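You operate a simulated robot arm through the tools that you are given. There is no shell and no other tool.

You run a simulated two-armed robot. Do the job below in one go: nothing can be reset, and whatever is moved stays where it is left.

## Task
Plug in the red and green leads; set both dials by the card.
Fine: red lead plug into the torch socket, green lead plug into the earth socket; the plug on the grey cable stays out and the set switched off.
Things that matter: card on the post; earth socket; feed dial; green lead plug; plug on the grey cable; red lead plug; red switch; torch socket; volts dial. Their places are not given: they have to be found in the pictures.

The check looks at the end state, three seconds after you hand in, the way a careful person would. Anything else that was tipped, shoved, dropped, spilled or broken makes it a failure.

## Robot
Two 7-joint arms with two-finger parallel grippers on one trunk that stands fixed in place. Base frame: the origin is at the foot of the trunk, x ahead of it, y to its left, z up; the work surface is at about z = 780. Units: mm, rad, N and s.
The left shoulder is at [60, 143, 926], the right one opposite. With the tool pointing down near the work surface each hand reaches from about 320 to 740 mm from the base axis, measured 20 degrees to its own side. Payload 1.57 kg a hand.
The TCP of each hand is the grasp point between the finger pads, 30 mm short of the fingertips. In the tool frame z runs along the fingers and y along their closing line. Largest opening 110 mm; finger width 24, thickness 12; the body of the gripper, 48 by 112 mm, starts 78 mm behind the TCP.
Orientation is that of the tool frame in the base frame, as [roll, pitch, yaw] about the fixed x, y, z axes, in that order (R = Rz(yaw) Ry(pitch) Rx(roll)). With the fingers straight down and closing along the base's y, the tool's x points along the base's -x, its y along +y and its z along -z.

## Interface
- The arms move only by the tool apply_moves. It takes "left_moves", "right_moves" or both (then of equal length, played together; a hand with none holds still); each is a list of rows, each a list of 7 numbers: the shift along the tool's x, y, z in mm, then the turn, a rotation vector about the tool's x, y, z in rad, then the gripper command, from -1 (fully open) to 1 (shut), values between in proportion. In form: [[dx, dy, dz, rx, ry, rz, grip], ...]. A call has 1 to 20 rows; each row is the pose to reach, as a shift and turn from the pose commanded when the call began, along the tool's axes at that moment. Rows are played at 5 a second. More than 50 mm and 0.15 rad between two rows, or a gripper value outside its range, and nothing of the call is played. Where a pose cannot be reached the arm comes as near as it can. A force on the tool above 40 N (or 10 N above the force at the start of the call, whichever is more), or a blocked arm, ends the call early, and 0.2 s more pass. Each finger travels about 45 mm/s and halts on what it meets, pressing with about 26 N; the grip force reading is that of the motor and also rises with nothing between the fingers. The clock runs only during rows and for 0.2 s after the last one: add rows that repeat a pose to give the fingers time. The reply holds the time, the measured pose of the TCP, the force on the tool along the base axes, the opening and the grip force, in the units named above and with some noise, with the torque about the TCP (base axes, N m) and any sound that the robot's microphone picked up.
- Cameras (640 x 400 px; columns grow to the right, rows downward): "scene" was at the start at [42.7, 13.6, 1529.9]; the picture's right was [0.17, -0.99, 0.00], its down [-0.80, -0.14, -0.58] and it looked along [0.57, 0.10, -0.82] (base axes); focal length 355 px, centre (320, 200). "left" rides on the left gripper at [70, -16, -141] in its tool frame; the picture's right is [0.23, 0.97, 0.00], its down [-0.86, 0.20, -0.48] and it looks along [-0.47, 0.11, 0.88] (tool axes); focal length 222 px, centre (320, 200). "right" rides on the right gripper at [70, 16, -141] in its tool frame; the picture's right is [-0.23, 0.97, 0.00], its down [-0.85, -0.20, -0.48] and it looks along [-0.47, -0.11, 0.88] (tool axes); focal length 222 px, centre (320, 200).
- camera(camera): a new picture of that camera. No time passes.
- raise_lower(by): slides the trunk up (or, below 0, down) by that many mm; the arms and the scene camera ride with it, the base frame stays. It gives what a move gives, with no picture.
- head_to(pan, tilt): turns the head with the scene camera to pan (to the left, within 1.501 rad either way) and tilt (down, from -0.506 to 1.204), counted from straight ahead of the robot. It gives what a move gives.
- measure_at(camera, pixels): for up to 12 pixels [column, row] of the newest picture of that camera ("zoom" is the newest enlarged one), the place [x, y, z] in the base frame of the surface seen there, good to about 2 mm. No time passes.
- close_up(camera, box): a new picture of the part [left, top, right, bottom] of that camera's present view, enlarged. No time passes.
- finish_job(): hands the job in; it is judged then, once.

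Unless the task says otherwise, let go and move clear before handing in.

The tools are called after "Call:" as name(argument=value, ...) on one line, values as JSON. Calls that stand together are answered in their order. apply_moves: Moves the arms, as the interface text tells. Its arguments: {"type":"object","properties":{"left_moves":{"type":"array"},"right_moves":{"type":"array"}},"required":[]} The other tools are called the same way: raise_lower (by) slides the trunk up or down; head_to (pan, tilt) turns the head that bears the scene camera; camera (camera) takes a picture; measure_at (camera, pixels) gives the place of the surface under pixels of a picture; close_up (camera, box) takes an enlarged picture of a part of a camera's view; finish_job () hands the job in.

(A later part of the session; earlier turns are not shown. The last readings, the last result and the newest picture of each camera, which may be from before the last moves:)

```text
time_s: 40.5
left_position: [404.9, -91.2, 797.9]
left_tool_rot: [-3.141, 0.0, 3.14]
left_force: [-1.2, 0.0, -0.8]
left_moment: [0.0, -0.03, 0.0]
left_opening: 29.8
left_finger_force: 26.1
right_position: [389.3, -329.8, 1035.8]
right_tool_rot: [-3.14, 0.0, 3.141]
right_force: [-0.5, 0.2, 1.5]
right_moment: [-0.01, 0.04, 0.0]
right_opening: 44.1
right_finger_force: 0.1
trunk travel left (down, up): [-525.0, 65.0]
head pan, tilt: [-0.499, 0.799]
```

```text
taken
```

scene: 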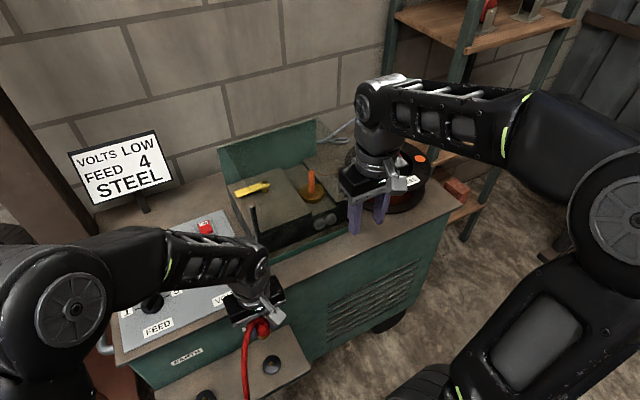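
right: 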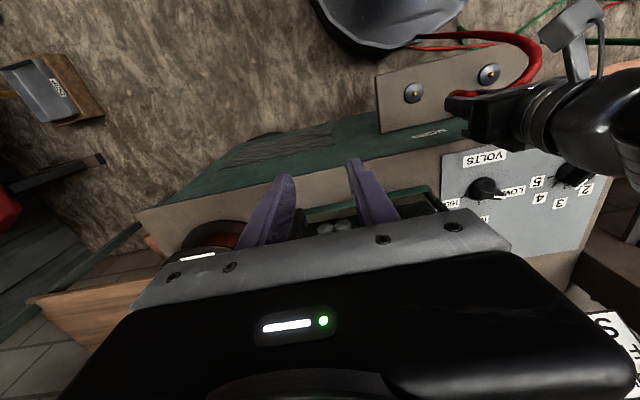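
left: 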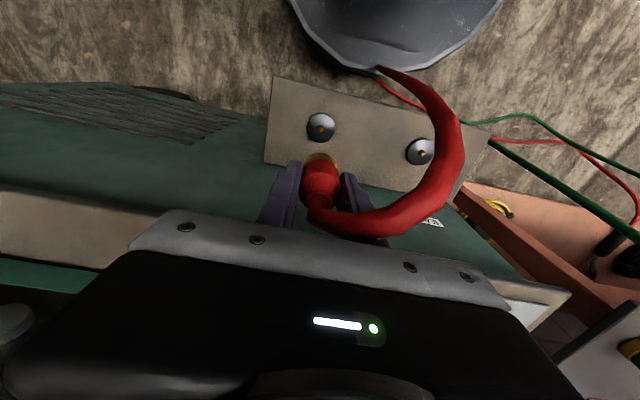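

The forearm is at z>1150 and x<340, well clear of the cabinet, and the right hand's camera also sees the TORCH socket at (413,92). I'll descend to TCP z≈640 (plug bottom about 24 mm above the pin).

Call:
apply_moves(left_moves=[[0, 0, 40, 0, 0, 0, 1], [0, 0, 80, 0, 0, 0, 1], [0, 0, 120, 0, 0, 0, 1], [0, 0, 150, 0, 0, 0, 1], [0, 0, 160, 0, 0, 0, 1], [0, 0, 160, 0, 0, 0, 1]])

Call:
camera(camera="scene")

Call:
camera(camera="left")

Call:
close_up(camera="right", box=[360, 40, 540, 152])

```text
time_s: 41.9
left_position: [405.1, -89.2, 639.2]
left_tool_rot: [-3.141, -0.002, -3.141]
left_force: [-0.3, 0.4, -1.4]
left_moment: [0.01, 0.03, -0.02]
left_opening: 29.9
left_finger_force: 26.3
right_position: [390.3, -330.0, 1036.6]
right_tool_rot: [-3.141, 0.001, 3.14]
right_force: [-0.1, 0.3, 0.4]
right_moment: [0.03, 0.02, 0.01]
right_opening: 43.9
right_finger_force: 0.1
trunk travel left (down, up): [-525.0, 65.0]
head pan, tilt: [-0.499, 0.799]
```

```text
taken
```

scene: 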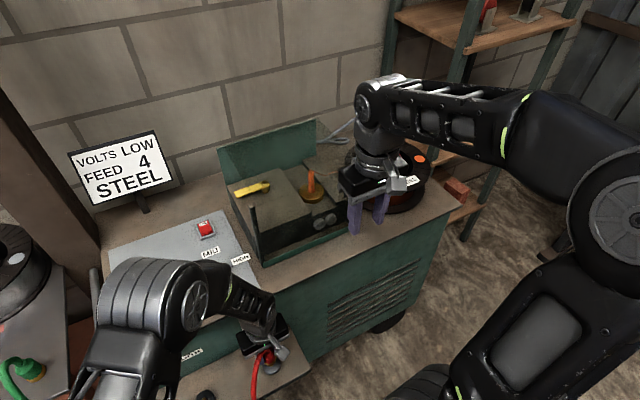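

```text
taken
```

left: 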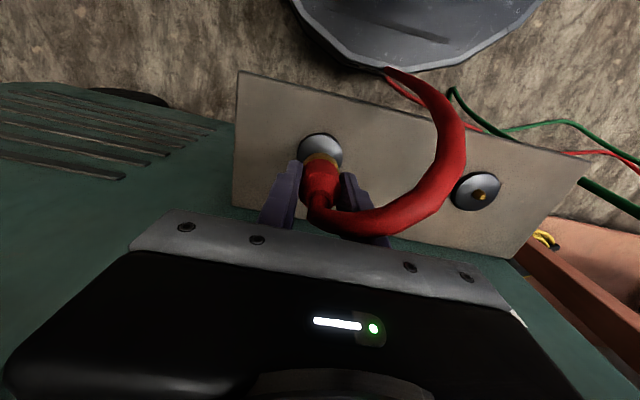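

```text
3.56 times, centred on (450, 96) of right
```

zoom: 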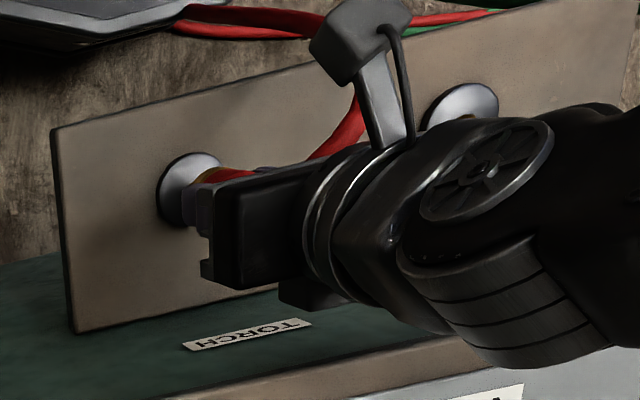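

The plug hovers over the TORCH disc at (320,150) in the left picture. I'll measure ring versus disc to confirm alignment before lowering.

Call:
close_up(camera="left", box=[272, 125, 368, 185])

Call:
measure_at(camera="zoom", pixels=[[320, 212], [320, 220], [260, 225], [390, 225], [245, 240], [410, 250], [320, 60], [170, 170], [475, 170], [320, 180], [220, 80], [420, 80]])

Call:
head_to(pan=-0.25, tilt=1.0)

Call:
camera(camera="scene")

```text
6.67 times, centred on (320, 155) of left
```

zoom: 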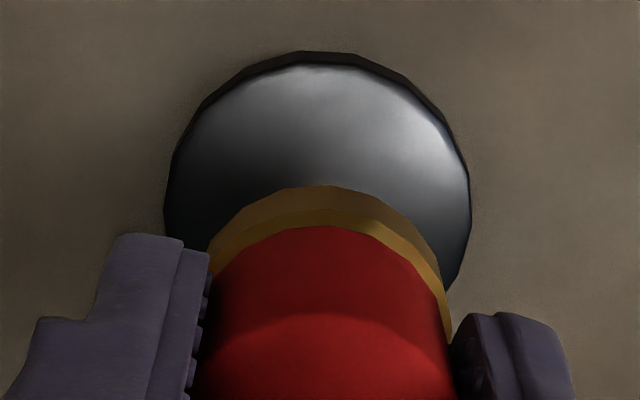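

```text
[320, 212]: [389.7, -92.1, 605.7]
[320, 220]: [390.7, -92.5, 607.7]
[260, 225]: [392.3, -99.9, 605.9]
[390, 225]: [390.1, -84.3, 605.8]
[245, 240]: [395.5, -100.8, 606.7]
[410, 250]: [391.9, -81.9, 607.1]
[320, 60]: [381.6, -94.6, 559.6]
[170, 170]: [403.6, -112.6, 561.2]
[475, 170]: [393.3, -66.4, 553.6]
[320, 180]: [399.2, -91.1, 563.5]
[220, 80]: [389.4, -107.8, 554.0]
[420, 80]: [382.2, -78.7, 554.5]
```

```text
time_s: 42.7
left_position: [406.0, -89.3, 639.2]
left_tool_rot: [-3.142, -0.001, -3.141]
left_force: [0.4, 0.1, 0.0]
left_moment: [0.01, 0.0, 0.01]
left_opening: 29.9
left_finger_force: 26.3
right_position: [389.9, -330.3, 1036.7]
right_tool_rot: [3.141, 0.001, -3.141]
right_force: [0.5, 0.2, -0.3]
right_moment: [0.03, 0.01, -0.01]
right_opening: 43.9
right_finger_force: 0.0
trunk travel left (down, up): [-525.0, 65.0]
head pan, tilt: [-0.25, 1.0]
```

```text
taken
```

scene: 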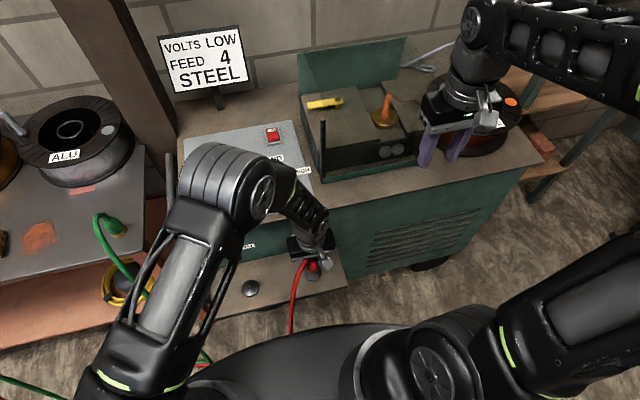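

Ring centre ≈(405.5,-90) against pin (405.2,-89.5): aligned within about a millimetre. I'll lower gently in small steps to the seating height (TCP z≈607), watching force.

Call:
apply_moves(left_moves=[[0, 0, 8, 0, 0, 0, 1], [0, 0, 15, 0, 0, 0, 1], [0, 0, 19, 0, 0, 0, 1], [0, 0, 22, 0, 0, 0, 1], [0, 0, 25, 0, 0, 0, 1], [0, 0, 28, 0, 0, 0, 1], [0, 0, 31, 0, 0, 0, 1], [0, 0, 31, 0, 0, 0, 1]])

Call:
close_up(camera="left", box=[240, 115, 400, 215])

Call:
close_up(camera="scene", box=[240, 210, 400, 310])

```text
time_s: 44.5
left_position: [405.8, -90.1, 609.0]
left_tool_rot: [-3.141, 0.001, 3.141]
left_force: [0.3, -0.6, -0.9]
left_moment: [0.01, 0.03, -0.02]
left_opening: 29.7
left_finger_force: 25.9
right_position: [389.6, -331.7, 1036.5]
right_tool_rot: [3.141, -0.001, -3.139]
right_force: [0.3, -0.5, -0.4]
right_moment: [0.0, 0.0, 0.03]
right_opening: 44.0
right_finger_force: 0.0
trunk travel left (down, up): [-525.0, 65.0]
head pan, tilt: [-0.25, 1.0]
```

```text
4.00 times, centred on (320, 165) of left
```

zoom: 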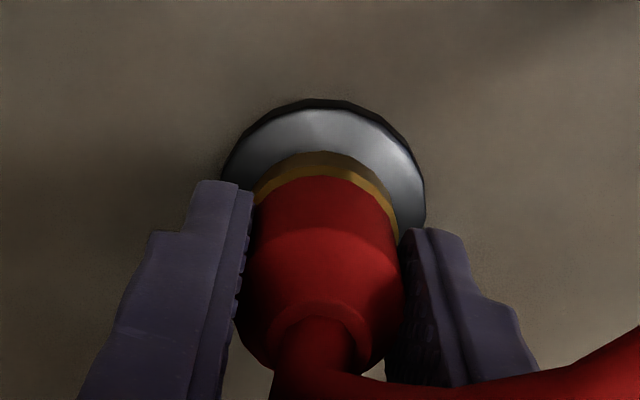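

```text
4.00 times, centred on (320, 260) of scene
```

zoom: 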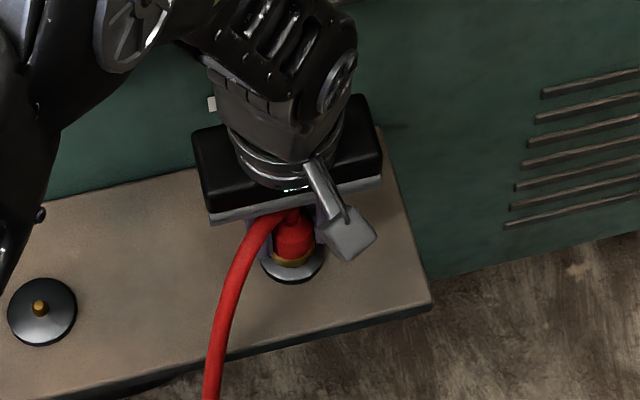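

No contact force at TCP z=609, so the pin has entered the plug. I'll press a few more millimetres to seat it.

Call:
apply_moves(left_moves=[[0, 0, 1.5, 0, 0, 0, 1], [0, 0, 3, 0, 0, 0, 1], [0, 0, 4.5, 0, 0, 0, 1], [0, 0, 6, 0, 0, 0, 1], [0, 0, 6, 0, 0, 0, 1]])

Call:
close_up(camera="left", box=[240, 115, 400, 215])

Call:
measure_at(camera="zoom", pixels=[[320, 155], [320, 165], [320, 185], [320, 145], [320, 120], [270, 180]])

```text
time_s: 45.5
left_position: [406.8, -89.4, 606.8]
left_tool_rot: [3.14, 0.003, -3.14]
left_force: [-7.5, 6.1, 25.8]
left_moment: [0.32, 0.18, -0.14]
left_opening: 29.5
left_finger_force: 26.3
right_position: [387.5, -329.0, 1036.8]
right_tool_rot: [-3.142, 0.003, -3.14]
right_force: [0.5, 0.4, -0.3]
right_moment: [0.0, 0.01, 0.0]
right_opening: 43.9
right_finger_force: 0.0
trunk travel left (down, up): [-525.0, 65.0]
head pan, tilt: [-0.25, 1.0]
stopped in row 4 (left hand): the force on the tool passed its limit at 42 N (the readings are from after the stop); the commanded pose is now the measured one
```

```text
4.00 times, centred on (320, 165) of left
```

zoom: 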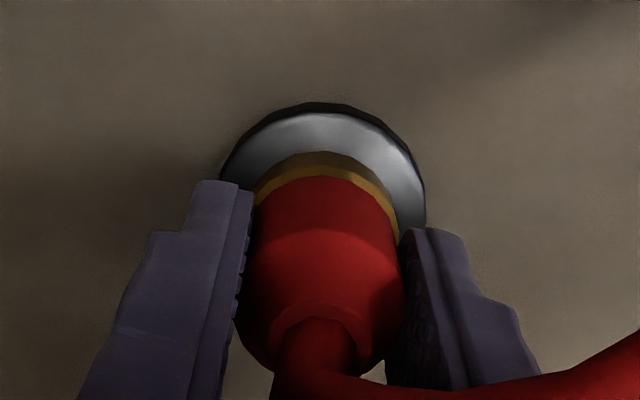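

```text
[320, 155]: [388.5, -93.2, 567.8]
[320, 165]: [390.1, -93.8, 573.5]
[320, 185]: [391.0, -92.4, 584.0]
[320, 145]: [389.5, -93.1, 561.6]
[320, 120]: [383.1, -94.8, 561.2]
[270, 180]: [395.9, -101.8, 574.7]
```

The plug bottomed on the disc (TCP z≈606.8, 42 N then 26 N), so it is seated. I'll open the fingers moderately and check that it stays.

Call:
apply_moves(left_moves=[[0, 0, -0.5, 0, 0, 0, 0.35], [0, 0, -0.5, 0, 0, 0, 0.2], [0, 0, -0.5, 0, 0, 0, 0.0], [0, 0, -0.5, 0, 0, 0, 0.0], [0, 0, -0.5, 0, 0, 0, 0.0]])

Call:
camera(camera="left")

Call:
close_up(camera="left", box=[240, 115, 400, 215])

Call:
close_up(camera="scene", box=[240, 210, 400, 310])

```text
time_s: 46.6
left_position: [405.0, -90.5, 604.8]
left_tool_rot: [-3.139, 0.004, -3.141]
left_force: [0.5, 0.7, 1.0]
left_moment: [0.01, -0.01, 0.02]
left_opening: 54.9
left_finger_force: 0.1
right_position: [389.4, -329.8, 1035.4]
right_tool_rot: [3.141, 0.002, 3.141]
right_force: [-0.7, 0.6, -1.0]
right_moment: [0.03, 0.06, 0.02]
right_opening: 44.0
right_finger_force: 0.1
trunk travel left (down, up): [-525.0, 65.0]
head pan, tilt: [-0.25, 1.0]
```

```text
taken
```

left: 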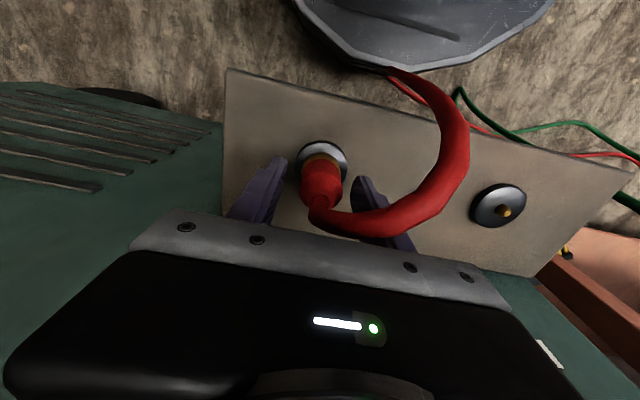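

```text
4.00 times, centred on (320, 165) of left
```

zoom: 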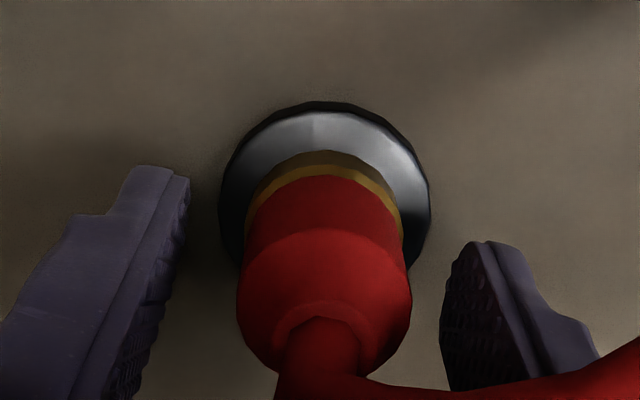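

```text
4.00 times, centred on (320, 260) of scene
```

zoom: 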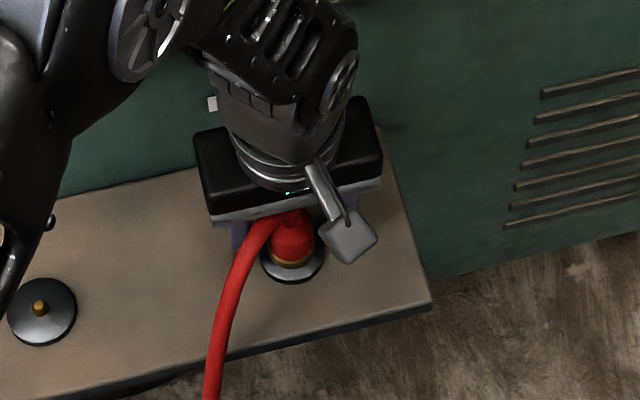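

The red plug stands upright on TORCH by itself. I'll raise the left hand straight up, checking for any snag on the cable.

Call:
apply_moves(left_moves=[[0, 0, -15, 0, 0, 0, 0.0], [0, 0, -35, 0, 0, 0, 0.0], [0, 0, -60, 0, 0, 0, 0.0], [0, 0, -90, 0, 0, 0, 0.0], [0, 0, -120, 0, 0, 0, 0.0], [0, 0, -150, 0, 0, 0, 0.0], [0, 0, -150, 0, 0, 0, 0.0]])

Call:
camera(camera="left")

Call:
camera(camera="scene")

Call:
close_up(camera="scene", box=[240, 210, 400, 310])

```text
time_s: 48.2
left_position: [405.5, -89.9, 755.2]
left_tool_rot: [3.14, 0.002, -3.141]
left_force: [-0.1, 0.4, 0.1]
left_moment: [-0.02, 0.0, 0.01]
left_opening: 55.1
left_finger_force: 0.0
right_position: [390.1, -330.8, 1036.1]
right_tool_rot: [-3.14, -0.001, 3.141]
right_force: [0.5, 0.0, -0.3]
right_moment: [0.03, 0.02, 0.0]
right_opening: 43.9
right_finger_force: 0.1
trunk travel left (down, up): [-525.0, 65.0]
head pan, tilt: [-0.25, 1.0]
```

```text
taken
```

left: 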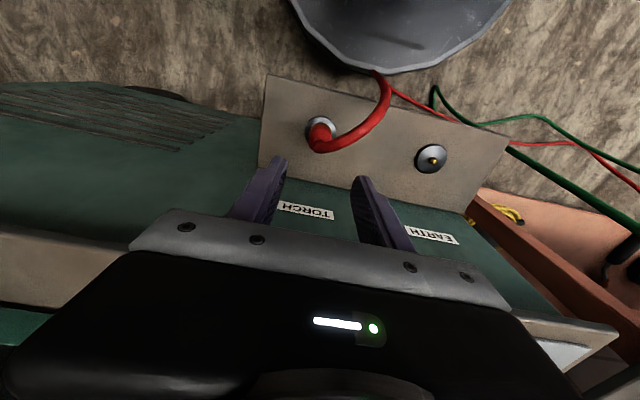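

```text
taken
```

scene: 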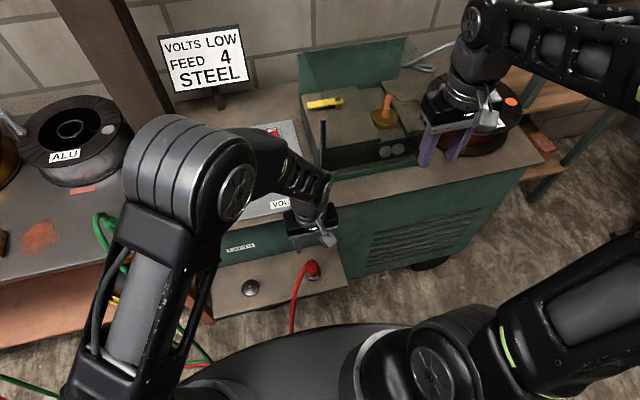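

```text
4.00 times, centred on (320, 260) of scene
```

zoom: 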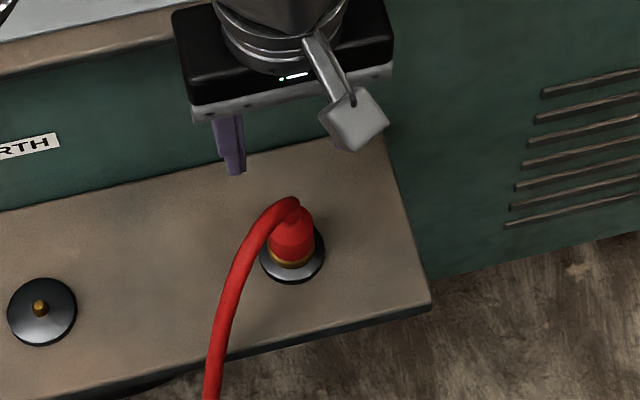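

The red plug sits upright and seated on TORCH after release. Next the green plug: I'll raise the left hand and bring it over to about (460,337) at z≈980.

Call:
apply_moves(left_moves=[[0, 0, -45, 0, 0, 0, -0.2], [0, 0, -90, 0, 0, 0, -0.2], [0, 0, -135, 0, 0, 0, -0.2], [0, 0, -180, 0, 0, 0, -0.2], [0, 0, -225, 0, 0, 0, -0.2], [-5, 43, -225, 0, 0, 0, -0.2], [-10, 86, -225, 0, 0, 0, -0.2], [-16, 129, -225, 0, 0, 0, -0.2], [-22, 172, -225, 0, 0, 0, -0.2], [-27, 215, -225, 0, 0, 0, -0.2], [-33, 258, -225, 0, 0, 0, -0.2], [-38, 301, -225, 0, 0, 0, -0.2], [-44, 344, -225, 0, 0, 0, -0.2], [-50, 387, -225, 0, 0, 0, -0.2], [-55, 427, -225, 0, 0, 0, -0.2], [-55, 427, -225, 0, 0, 0, -0.2]])

Call:
head_to(pan=0.1, tilt=1.05)

Call:
camera(camera="scene")

Call:
camera(camera="left")

```text
time_s: 51.6
left_position: [460.6, 337.7, 979.9]
left_tool_rot: [-3.139, 0.003, 3.14]
left_force: [0.0, -0.5, 0.0]
left_moment: [0.01, 0.03, 0.0]
left_opening: 66.2
left_finger_force: 0.0
right_position: [389.0, -330.7, 1036.3]
right_tool_rot: [3.141, 0.002, -3.141]
right_force: [-0.1, 0.1, -0.1]
right_moment: [0.04, 0.02, 0.02]
right_opening: 44.2
right_finger_force: 0.1
trunk travel left (down, up): [-525.0, 65.0]
head pan, tilt: [-0.25, 1.0]
```

```text
time_s: 52.5
left_position: [460.3, 336.9, 979.6]
left_tool_rot: [-3.14, 0.003, 3.14]
left_force: [-0.4, 0.3, 0.0]
left_moment: [-0.01, -0.02, 0.0]
left_opening: 65.8
left_finger_force: 0.1
right_position: [389.5, -329.8, 1036.1]
right_tool_rot: [3.141, -0.001, -3.141]
right_force: [0.2, 0.2, 0.1]
right_moment: [0.01, 0.01, -0.02]
right_opening: 44.1
right_finger_force: 0.1
trunk travel left (down, up): [-525.0, 65.0]
head pan, tilt: [0.099, 1.051]
```

```text
taken
```

scene: 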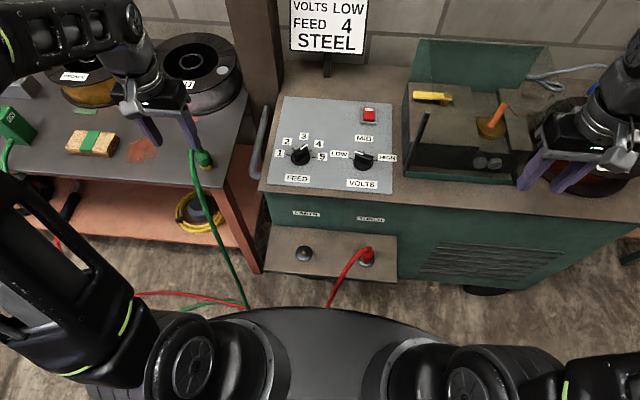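

```text
taken
```

left: 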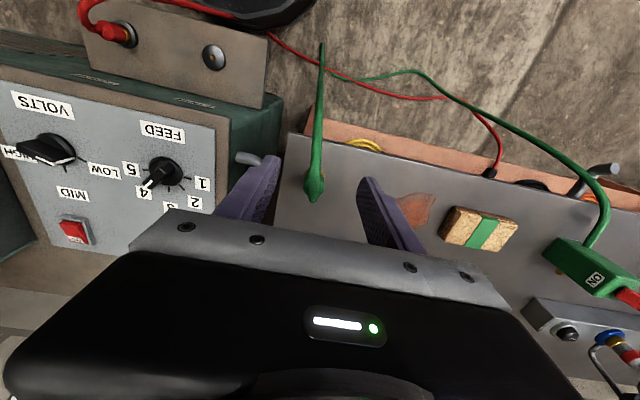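

The green plug is seen at (313,190) in the left picture and (203,158) in the scene. I'll measure its axis.

Call:
close_up(camera="left", box=[264, 145, 360, 205])

Call:
measure_at(camera="zoom", pixels=[[310, 215], [280, 240], [375, 260], [400, 270], [320, 180], [350, 300], [390, 250], [385, 300], [300, 300], [280, 280], [320, 330], [350, 250]])

Call:
close_up(camera="scene", box=[165, 120, 245, 170])

Call:
measure_at(camera="zoom", pixels=[[310, 310], [310, 340], [300, 370], [340, 330], [360, 350], [330, 360], [280, 350], [320, 280], [350, 300], [330, 380], [365, 370], [295, 340]])

```text
6.67 times, centred on (312, 175) of left
```

zoom: 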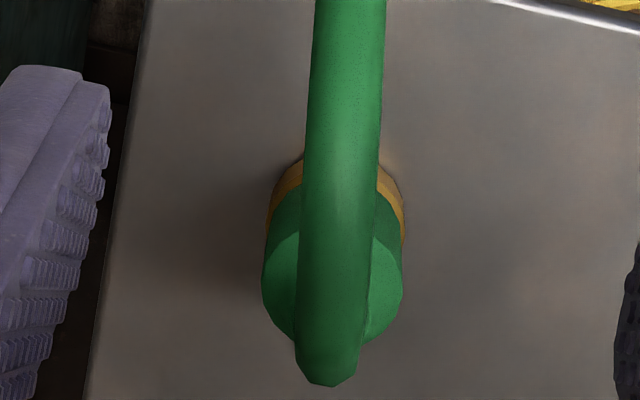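

```text
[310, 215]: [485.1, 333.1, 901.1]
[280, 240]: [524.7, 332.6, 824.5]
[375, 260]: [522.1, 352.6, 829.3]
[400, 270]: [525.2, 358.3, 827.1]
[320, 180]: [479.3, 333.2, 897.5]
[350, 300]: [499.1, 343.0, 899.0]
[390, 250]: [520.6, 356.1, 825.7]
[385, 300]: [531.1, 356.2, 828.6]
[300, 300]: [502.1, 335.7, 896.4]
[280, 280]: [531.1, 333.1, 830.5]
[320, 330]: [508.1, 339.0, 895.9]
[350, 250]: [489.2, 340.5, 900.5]
```

```text
8.00 times, centred on (205, 145) of scene
```

zoom: 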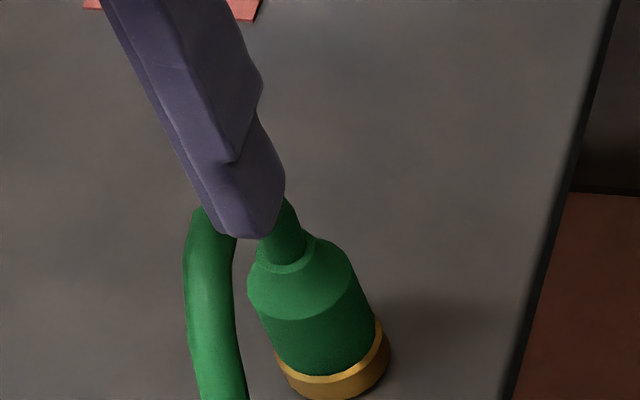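

```text
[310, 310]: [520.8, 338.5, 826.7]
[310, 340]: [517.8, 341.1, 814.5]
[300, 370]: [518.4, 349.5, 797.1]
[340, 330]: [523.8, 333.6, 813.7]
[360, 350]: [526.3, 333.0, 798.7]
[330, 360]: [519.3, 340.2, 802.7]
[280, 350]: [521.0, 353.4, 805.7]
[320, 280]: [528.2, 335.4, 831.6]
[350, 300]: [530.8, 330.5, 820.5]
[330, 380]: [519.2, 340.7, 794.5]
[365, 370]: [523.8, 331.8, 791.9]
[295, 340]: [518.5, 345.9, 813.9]
```

The green plug's axis is at about (532.3,345), radius ~14.8; its cable runs straight back toward -x with top z≈901. I'll move above it and descend to TCP z≈827 with 66 mm opening.

Call:
apply_moves(left_moves=[[-36, 4, 0, 0, 0, 0, -0.2], [-72, 7.8, 0, 0, 0, 0, -0.2], [-72, 7.8, 40, 0, 0, 0, -0.2], [-72, 7.8, 80, 0, 0, 0, -0.2], [-72, 7.8, 110, 0, 0, 0, -0.2], [-72, 7.8, 110, 0, 0, 0, -0.2]])

Call:
camera(camera="left")

Call:
close_up(camera="scene", box=[125, 80, 285, 180])

```text
time_s: 53.9
left_position: [532.4, 344.0, 870.6]
left_tool_rot: [-3.14, 0.004, -3.14]
left_force: [0.1, 1.0, -0.2]
left_moment: [-0.05, 0.02, -0.01]
left_opening: 65.8
left_finger_force: 0.1
right_position: [389.2, -329.8, 1035.6]
right_tool_rot: [-3.141, 0.002, 3.141]
right_force: [0.0, -0.2, -0.2]
right_moment: [0.0, 0.03, -0.01]
right_opening: 44.1
right_finger_force: 0.0
trunk travel left (down, up): [-525.0, 65.0]
head pan, tilt: [0.099, 1.051]
```

```text
taken
```

left: 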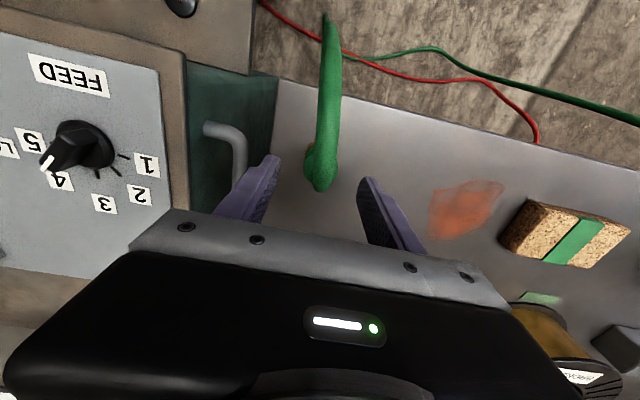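

```text
4.00 times, centred on (205, 130) of scene
```

zoom: 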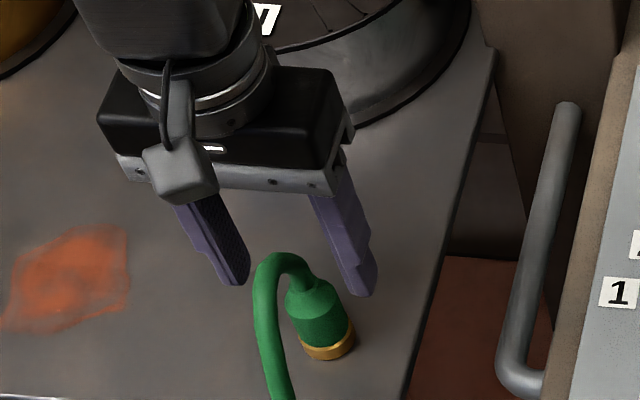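

The green plug at (320,170) is midway between the fingers. I'll lower to TCP z≈827 and close on it.

Call:
apply_moves(left_moves=[[0, 0, 20, 0, 0, 0, -0.2], [0, 0, 43, 0, 0, 0, -0.2], [0, 0, 43, 0, 0, 0, -0.2], [0, 0, 43, 0, 0, 0, 0.3], [0, 0, 43, 0, 0, 0, 1], [0, 0, 43, 0, 0, 0, 1], [0, 0, 43, 0, 0, 0, 1], [0, 0, 43, 0, 0, 0, 1]])

Call:
camera(camera="left")

Call:
close_up(camera="scene", box=[125, 80, 285, 180])

```text
time_s: 55.7
left_position: [533.2, 344.7, 827.3]
left_tool_rot: [-3.141, 0.003, -3.141]
left_force: [0.5, -0.8, -1.1]
left_moment: [-0.01, 0.04, -0.02]
left_opening: 30.9
left_finger_force: 25.7
right_position: [388.6, -330.0, 1036.2]
right_tool_rot: [3.141, -0.001, 3.141]
right_force: [0.0, 0.0, -0.1]
right_moment: [-0.01, -0.03, -0.03]
right_opening: 43.9
right_finger_force: 0.0
trunk travel left (down, up): [-525.0, 65.0]
head pan, tilt: [0.099, 1.051]
```

```text
taken
```

left: 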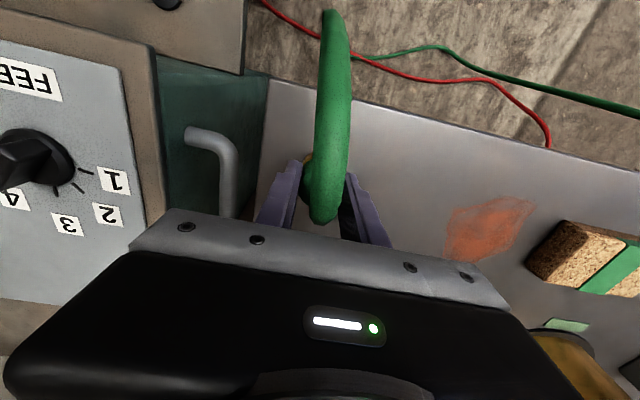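

```text
4.00 times, centred on (205, 130) of scene
```

zoom: 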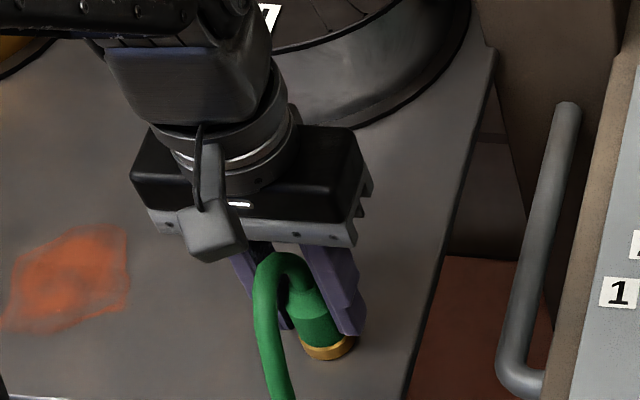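

The green plug is gripped (30.9 mm). I'll lift it, bring it toward the robot and then across to above the EARTH socket at (405,89.5), z≈970.

Call:
apply_moves(left_moves=[[0, 0, -15, 0, 0, 0, 1], [0, 0, -45, 0, 0, 0, 1], [0, 0, -80, 0, 0, 0, 1], [0, 0, -110, 0, 0, 0, 1], [0, 0, -133, 0, 0, 0, 1], [43, -7, -137, 0, 0, 0, 1], [87, -14, -140, 0, 0, 0, 1], [128, -20, -143, 0, 0, 0, 1], [128, -59, -143, 0, 0, 0, 1], [128, -98, -143, 0, 0, 0, 1], [128, -138, -143, 0, 0, 0, 1], [128, -177, -143, 0, 0, 0, 1], [128, -216, -143, 0, 0, 0, 1], [127.5, -255.3, -143, 0, 0, 0, 1], [127.5, -255.3, -143, 0, 0, 0, 1]])

Call:
camera(camera="scene")

Call:
camera(camera="left")

```text
time_s: 58.9
left_position: [403.5, 86.9, 971.2]
left_tool_rot: [-3.14, 0.005, -3.141]
left_force: [-1.0, 0.5, -0.5]
left_moment: [0.0, -0.01, -0.04]
left_opening: 30.8
left_finger_force: 26.6
right_position: [389.6, -329.9, 1037.1]
right_tool_rot: [-3.141, 0.002, -3.142]
right_force: [0.1, 0.3, -0.5]
right_moment: [-0.01, 0.01, 0.0]
right_opening: 44.1
right_finger_force: 0.0
trunk travel left (down, up): [-525.0, 65.0]
head pan, tilt: [0.099, 1.051]
```

```text
taken
```

scene: 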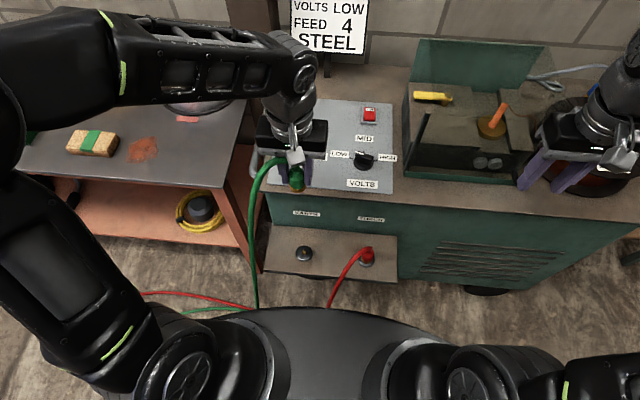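

```text
taken
```

left: 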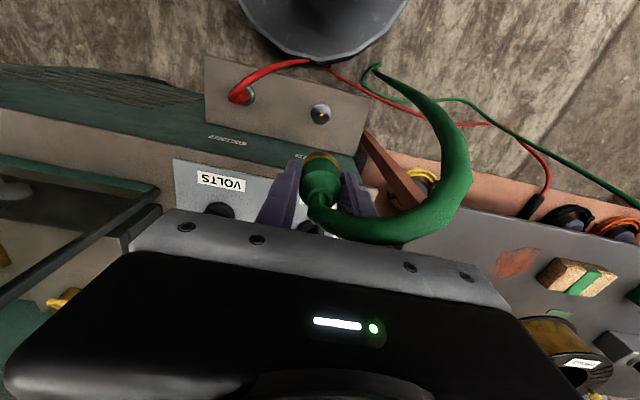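

The green plug is above EARTH at (403.5,87,971). I'll measure the EARTH pin and disc, and the green plug's ring, to correct the alignment.

Call:
close_up(camera="left", box=[296, 97, 344, 127])

Call:
measure_at(camera="zoom", pixels=[[322, 237], [312, 237], [332, 237], [322, 228], [322, 248], [195, 230], [450, 230], [322, 100], [322, 360], [230, 140], [410, 140]])

Call:
close_up(camera="left", box=[272, 135, 368, 195])

Call:
measure_at(camera="zoom", pixels=[[320, 120], [270, 130], [370, 130], [250, 150], [395, 150], [320, 170], [270, 180], [380, 180], [320, 220], [415, 185], [230, 170]])

Call:
close_up(camera="scene", box=[264, 160, 328, 200])

```text
13.33 times, centred on (320, 112) of left
```

zoom: 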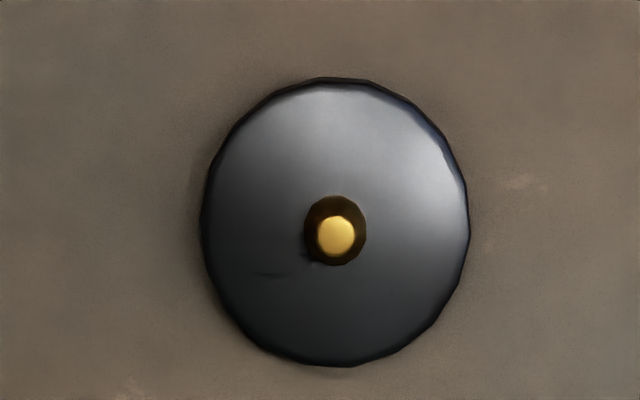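

```text
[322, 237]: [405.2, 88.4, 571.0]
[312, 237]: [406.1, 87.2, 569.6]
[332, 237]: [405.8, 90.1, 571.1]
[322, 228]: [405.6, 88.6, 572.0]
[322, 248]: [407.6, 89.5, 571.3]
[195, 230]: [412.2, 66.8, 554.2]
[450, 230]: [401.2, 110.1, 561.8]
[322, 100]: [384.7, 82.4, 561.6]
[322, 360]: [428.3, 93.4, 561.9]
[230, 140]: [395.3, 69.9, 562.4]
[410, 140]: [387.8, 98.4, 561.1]
```

```text
6.67 times, centred on (320, 165) of left
```

zoom: 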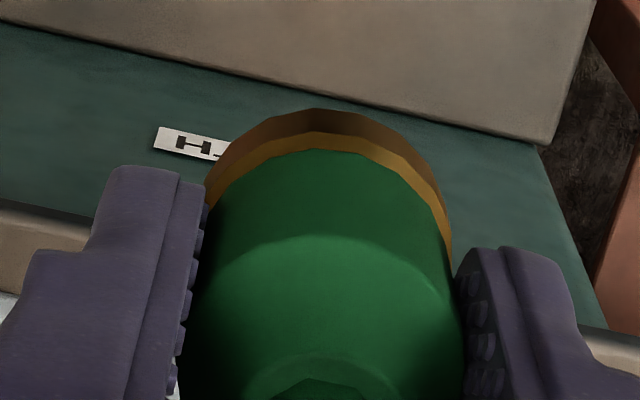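

```text
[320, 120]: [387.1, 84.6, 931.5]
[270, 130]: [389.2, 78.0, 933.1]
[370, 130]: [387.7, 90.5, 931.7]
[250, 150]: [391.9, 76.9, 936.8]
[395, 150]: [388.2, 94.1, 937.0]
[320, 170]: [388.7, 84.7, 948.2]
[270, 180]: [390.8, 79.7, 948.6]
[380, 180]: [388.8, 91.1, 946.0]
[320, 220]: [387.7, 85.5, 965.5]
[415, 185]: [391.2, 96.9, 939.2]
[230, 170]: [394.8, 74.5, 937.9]
```

```text
10.00 times, centred on (296, 180) of scene
```

zoom: 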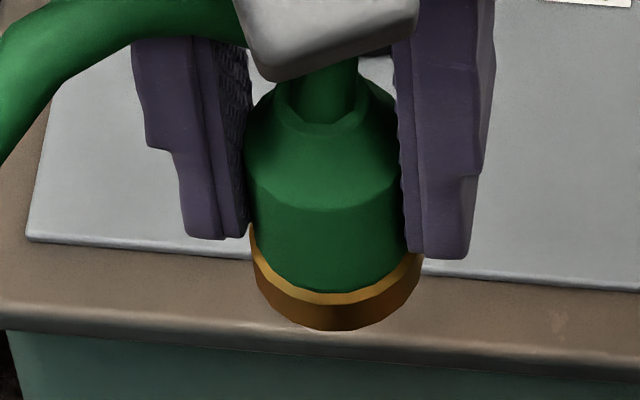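

EARTH's pin is at about (405.6,90), while the plug axis is at about (403.5,87.4). I'll shift (+2,+2) and descend to TCP z≈800, then re-check.

Call:
apply_moves(left_moves=[[-2, 2, 40, 0, 0, 0, 1], [-2, 2, 85, 0, 0, 0, 1], [-2, 2, 130, 0, 0, 0, 1], [-2, 2, 170, 0, 0, 0, 1], [-2, 2, 170, 0, 0, 0, 1]])

Call:
camera(camera="scene")

Call:
camera(camera="left")

```text
time_s: 60.1
left_position: [407.4, 91.5, 801.1]
left_tool_rot: [-3.14, 0.003, -3.142]
left_force: [-1.0, 0.3, -1.0]
left_moment: [0.01, 0.0, 0.02]
left_opening: 30.6
left_finger_force: 25.9
right_position: [389.6, -329.6, 1036.4]
right_tool_rot: [3.141, 0.001, -3.142]
right_force: [-0.3, 0.3, 0.6]
right_moment: [0.04, 0.0, 0.01]
right_opening: 44.0
right_finger_force: 0.1
trunk travel left (down, up): [-525.0, 65.0]
head pan, tilt: [0.099, 1.051]
```

```text
taken
```

scene: 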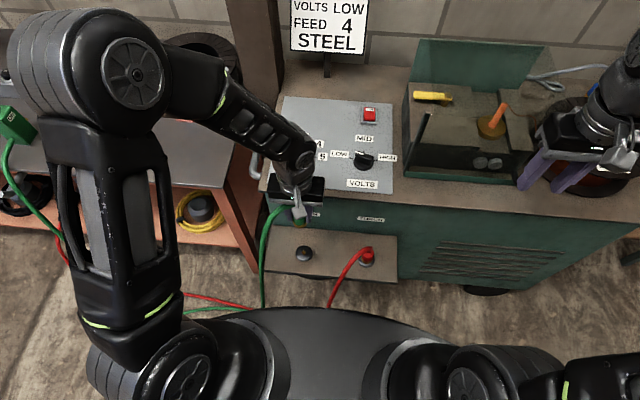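

```text
taken
```

left: 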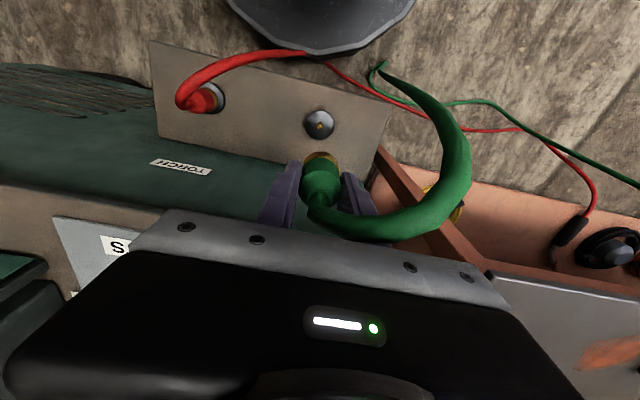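

Position reads (407,91.5,801) with some noise; red cable stays clear in front of the ledge. I'll descend to TCP z≈640 and re-measure plug against the disc.

Call:
apply_moves(left_moves=[[0, 0, 40, 0, 0, 0, 1], [0, 0, 80, 0, 0, 0, 1], [0, 0, 120, 0, 0, 0, 1], [0, 0, 150, 0, 0, 0, 1], [0, 0, 160, 0, 0, 0, 1], [0, 0, 160, 0, 0, 0, 1]])

Call:
camera(camera="left")

Call:
close_up(camera="left", box=[272, 125, 368, 185])

Call:
measure_at(camera="zoom", pixels=[[320, 207], [320, 215], [260, 225], [390, 225], [245, 240], [410, 250], [320, 60], [172, 170], [475, 170], [320, 170], [230, 260], [425, 265]])

Call:
head_to(pan=0.0, tilt=1.1)

Call:
camera(camera="scene")

```text
time_s: 61.5
left_position: [408.7, 91.3, 639.0]
left_tool_rot: [-3.139, 0.003, 3.141]
left_force: [-0.6, -0.4, -0.1]
left_moment: [-0.02, -0.01, -0.01]
left_opening: 30.6
left_finger_force: 25.9
right_position: [389.4, -330.5, 1035.3]
right_tool_rot: [-3.141, -0.001, 3.141]
right_force: [-0.5, -0.1, 0.2]
right_moment: [-0.03, 0.0, 0.0]
right_opening: 43.8
right_finger_force: 0.0
trunk travel left (down, up): [-525.0, 65.0]
head pan, tilt: [0.099, 1.051]
```

```text
taken
```

left: 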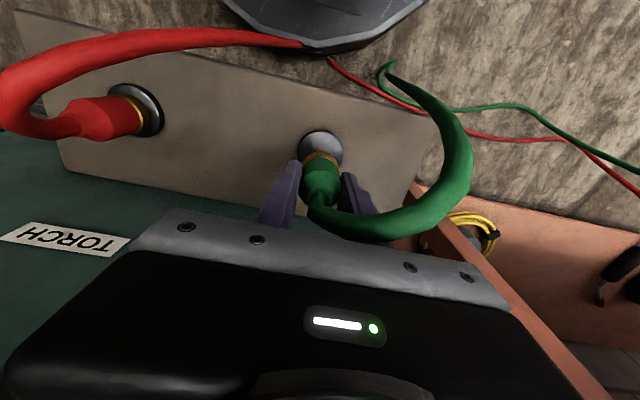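

```text
6.67 times, centred on (320, 155) of left
```

zoom: 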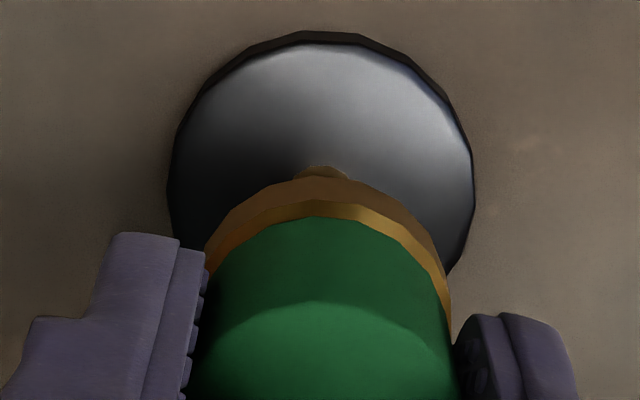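

```text
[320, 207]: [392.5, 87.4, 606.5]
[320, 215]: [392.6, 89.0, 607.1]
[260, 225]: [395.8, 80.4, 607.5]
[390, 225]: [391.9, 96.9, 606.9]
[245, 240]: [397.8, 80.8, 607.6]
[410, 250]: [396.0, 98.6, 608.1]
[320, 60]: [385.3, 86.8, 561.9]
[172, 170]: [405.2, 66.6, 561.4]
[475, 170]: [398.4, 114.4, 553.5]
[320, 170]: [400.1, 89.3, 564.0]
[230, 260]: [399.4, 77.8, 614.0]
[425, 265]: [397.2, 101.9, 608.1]
```

```text
time_s: 62.1
left_position: [407.5, 91.2, 639.3]
left_tool_rot: [-3.14, 0.002, -3.141]
left_force: [0.1, 0.8, -0.8]
left_moment: [0.0, 0.03, -0.04]
left_opening: 30.5
left_finger_force: 26.4
right_position: [389.6, -330.9, 1036.2]
right_tool_rot: [-3.142, -0.001, 3.141]
right_force: [-0.7, -0.6, 0.6]
right_moment: [-0.04, 0.02, 0.01]
right_opening: 44.2
right_finger_force: 0.1
trunk travel left (down, up): [-525.0, 65.0]
head pan, tilt: [0.0, 1.1]
```

```text
taken
```

scene: 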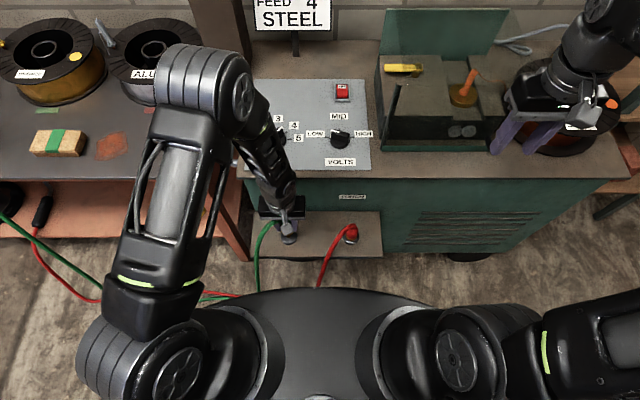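

Here the ring centre is near (408.3,90.7) and the pin's collar shows behind the ring at (322,172), so the plug is ~2.2 mm too far in +x. I'll correct that and look again.

Call:
apply_moves(left_moves=[[2.2, 0, 0, 0, 0, 0, 1], [2.2, 0, 6, 0, 0, 0, 1], [2.2, 0, 6, 0, 0, 0, 1]])

Call:
close_up(camera="left", box=[272, 125, 368, 185])

Call:
measure_at(camera="zoom", pixels=[[320, 207], [320, 215], [260, 225], [390, 225], [245, 240], [410, 250], [320, 60], [320, 170], [230, 260], [425, 265], [290, 205], [355, 205]])

```text
time_s: 63.0
left_position: [405.5, 90.7, 634.2]
left_tool_rot: [-3.14, 0.003, 3.14]
left_force: [0.3, 0.5, -0.6]
left_moment: [-0.02, -0.02, -0.01]
left_opening: 30.6
left_finger_force: 26.5
right_position: [389.6, -330.1, 1036.6]
right_tool_rot: [3.141, 0.0, -3.141]
right_force: [-0.4, 0.5, 0.5]
right_moment: [-0.01, -0.04, -0.02]
right_opening: 44.0
right_finger_force: 0.0
trunk travel left (down, up): [-525.0, 65.0]
head pan, tilt: [0.0, 1.1]
```

```text
6.67 times, centred on (320, 155) of left
```

zoom: 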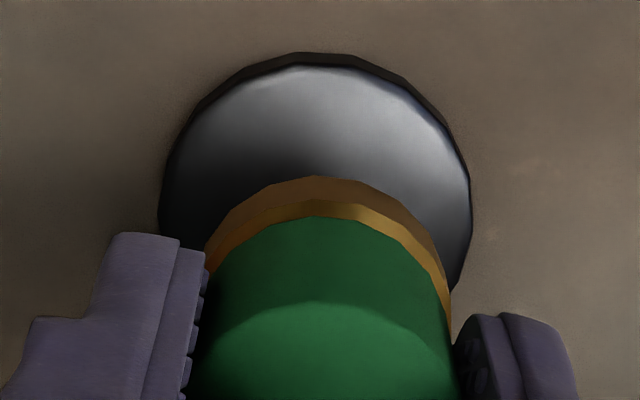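

```text
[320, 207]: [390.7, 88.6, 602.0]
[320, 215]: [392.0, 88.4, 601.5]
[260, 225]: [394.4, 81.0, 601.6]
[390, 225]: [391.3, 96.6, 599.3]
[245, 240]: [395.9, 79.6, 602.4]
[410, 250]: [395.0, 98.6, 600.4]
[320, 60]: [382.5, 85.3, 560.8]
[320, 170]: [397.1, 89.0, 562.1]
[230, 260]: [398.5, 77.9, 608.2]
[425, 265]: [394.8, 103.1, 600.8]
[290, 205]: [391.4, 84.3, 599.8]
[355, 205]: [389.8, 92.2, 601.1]
```

Now TCP (405.5,90.7) and ring centre ≈(406,90.5) match the pin within about a millimetre, as with TORCH. I'll lower gently through the pin tip to TCP z≈609.

Call:
apply_moves(left_moves=[[0.3, -0.2, 8, 0, 0, 0, 1], [0.3, -0.2, 13, 0, 0, 0, 1], [0.3, -0.2, 16, 0, 0, 0, 1], [0.3, -0.2, 19, 0, 0, 0, 1], [0.3, -0.2, 22, 0, 0, 0, 1], [0.3, -0.2, 25, 0, 0, 0, 1], [0.3, -0.2, 25, 0, 0, 0, 1]])

Call:
close_up(camera="left", box=[240, 115, 400, 215])

```text
time_s: 64.5
left_position: [406.2, 90.8, 608.4]
left_tool_rot: [-3.14, 0.005, 3.141]
left_force: [-0.9, -0.7, -1.1]
left_moment: [0.02, -0.01, 0.0]
left_opening: 30.9
left_finger_force: 26.0
right_position: [389.6, -330.6, 1035.8]
right_tool_rot: [3.141, -0.001, 3.141]
right_force: [-0.4, 0.4, -0.1]
right_moment: [-0.01, 0.02, 0.01]
right_opening: 44.3
right_finger_force: 0.1
trunk travel left (down, up): [-525.0, 65.0]
head pan, tilt: [0.0, 1.1]
```

```text
4.00 times, centred on (320, 165) of left
```

zoom: 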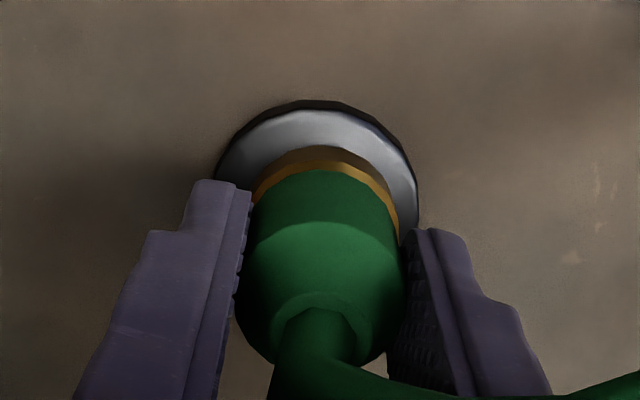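

No contact force at z=608, so the pin has entered cleanly. I'll press the last few millimetres to seat it.

Call:
apply_moves(left_moves=[[0, 0, 1, 0, 0, 0, 1], [0, 0, 2, 0, 0, 0, 1], [0, 0, 3, 0, 0, 0, 1], [0, 0, 4, 0, 0, 0, 1], [0, 0, 5, 0, 0, 0, 1]])

Call:
close_up(camera="left", box=[240, 115, 400, 215])

Call:
measure_at(camera="zoom", pixels=[[320, 150], [320, 160], [320, 185], [320, 142], [320, 120], [270, 180]])

```text
time_s: 65.5
left_position: [404.5, 90.7, 607.6]
left_tool_rot: [-3.141, 0.004, 3.141]
left_force: [-7.7, 3.4, 29.4]
left_moment: [-0.09, 0.17, 0.06]
left_opening: 30.7
left_finger_force: 26.0
right_position: [387.6, -330.1, 1037.0]
right_tool_rot: [3.14, 0.002, 3.142]
right_force: [0.0, 0.3, 0.6]
right_moment: [0.01, 0.03, -0.01]
right_opening: 44.1
right_finger_force: 0.0
trunk travel left (down, up): [-525.0, 65.0]
head pan, tilt: [0.0, 1.1]
stopped in row 4 (left hand): the force on the tool passed its limit at 42 N (the readings are from after the stop); the commanded pose is now the measured one
```

```text
4.00 times, centred on (320, 165) of left
```

zoom: 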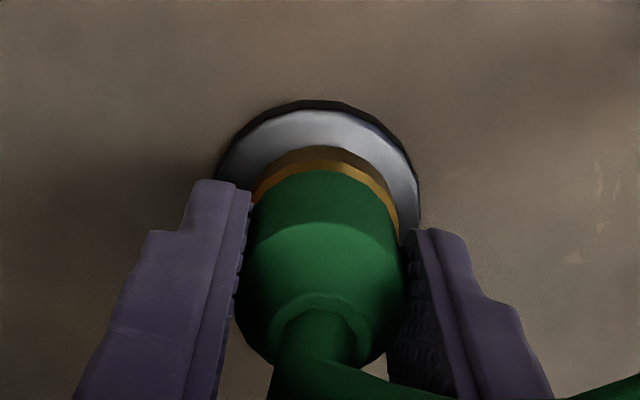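

```text
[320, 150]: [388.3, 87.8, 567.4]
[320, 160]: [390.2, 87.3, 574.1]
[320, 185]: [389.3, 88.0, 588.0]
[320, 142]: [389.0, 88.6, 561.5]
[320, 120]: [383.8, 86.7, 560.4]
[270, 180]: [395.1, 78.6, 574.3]
```

The green plug bottomed on the EARTH disc (ring bottom z≈561.5, 42 N stop). I'll release and raise the hand straight up.

Call:
apply_moves(left_moves=[[0, 0, -0.5, 0, 0, 0, 0.35], [0, 0, -0.5, 0, 0, 0, 0.2], [0, 0, -0.5, 0, 0, 0, 0.0], [0, 0, -0.5, 0, 0, 0, 0.0], [0, 0, -0.5, 0, 0, 0, 0.0], [0, 0, -15, 0, 0, 0, 0.0], [0, 0, -35, 0, 0, 0, 0.0], [0, 0, -60, 0, 0, 0, 0.0], [0, 0, -90, 0, 0, 0, 0.0], [0, 0, -125, 0, 0, 0, 0.0], [0, 0, -160, 0, 0, 0, 0.0], [0, 0, -160, 0, 0, 0, 0.0]])

Call:
camera(camera="left")

Call:
camera(camera="scene")

Call:
close_up(camera="scene", box=[240, 190, 400, 290])

```text
time_s: 68.1
left_position: [406.9, 89.5, 766.1]
left_tool_rot: [3.141, 0.005, 3.141]
left_force: [-0.1, 0.1, -0.3]
left_moment: [0.0, -0.02, 0.05]
left_opening: 55.0
left_finger_force: 0.2
right_position: [390.4, -330.8, 1037.4]
right_tool_rot: [3.141, -0.001, -3.141]
right_force: [0.6, -0.4, 0.1]
right_moment: [-0.03, -0.01, 0.0]
right_opening: 44.1
right_finger_force: 0.1
trunk travel left (down, up): [-525.0, 65.0]
head pan, tilt: [0.0, 1.1]
```

```text
taken
```

left: 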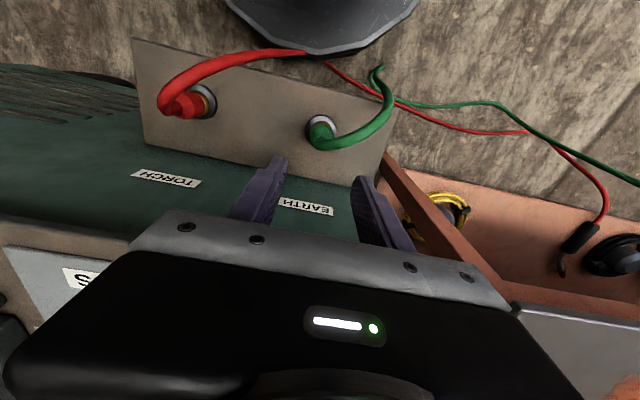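

```text
taken
```

scene: 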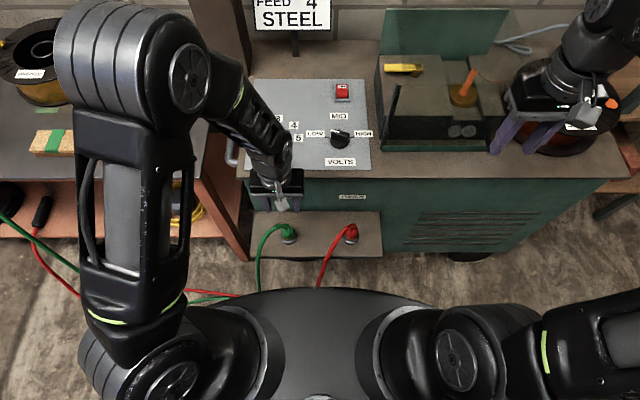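

```text
4.00 times, centred on (320, 240) of scene
```

zoom: 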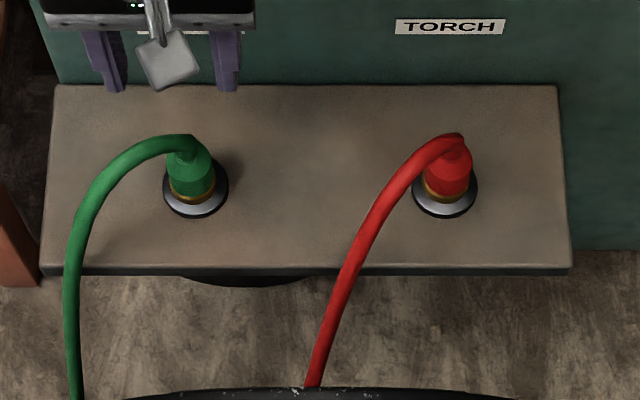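

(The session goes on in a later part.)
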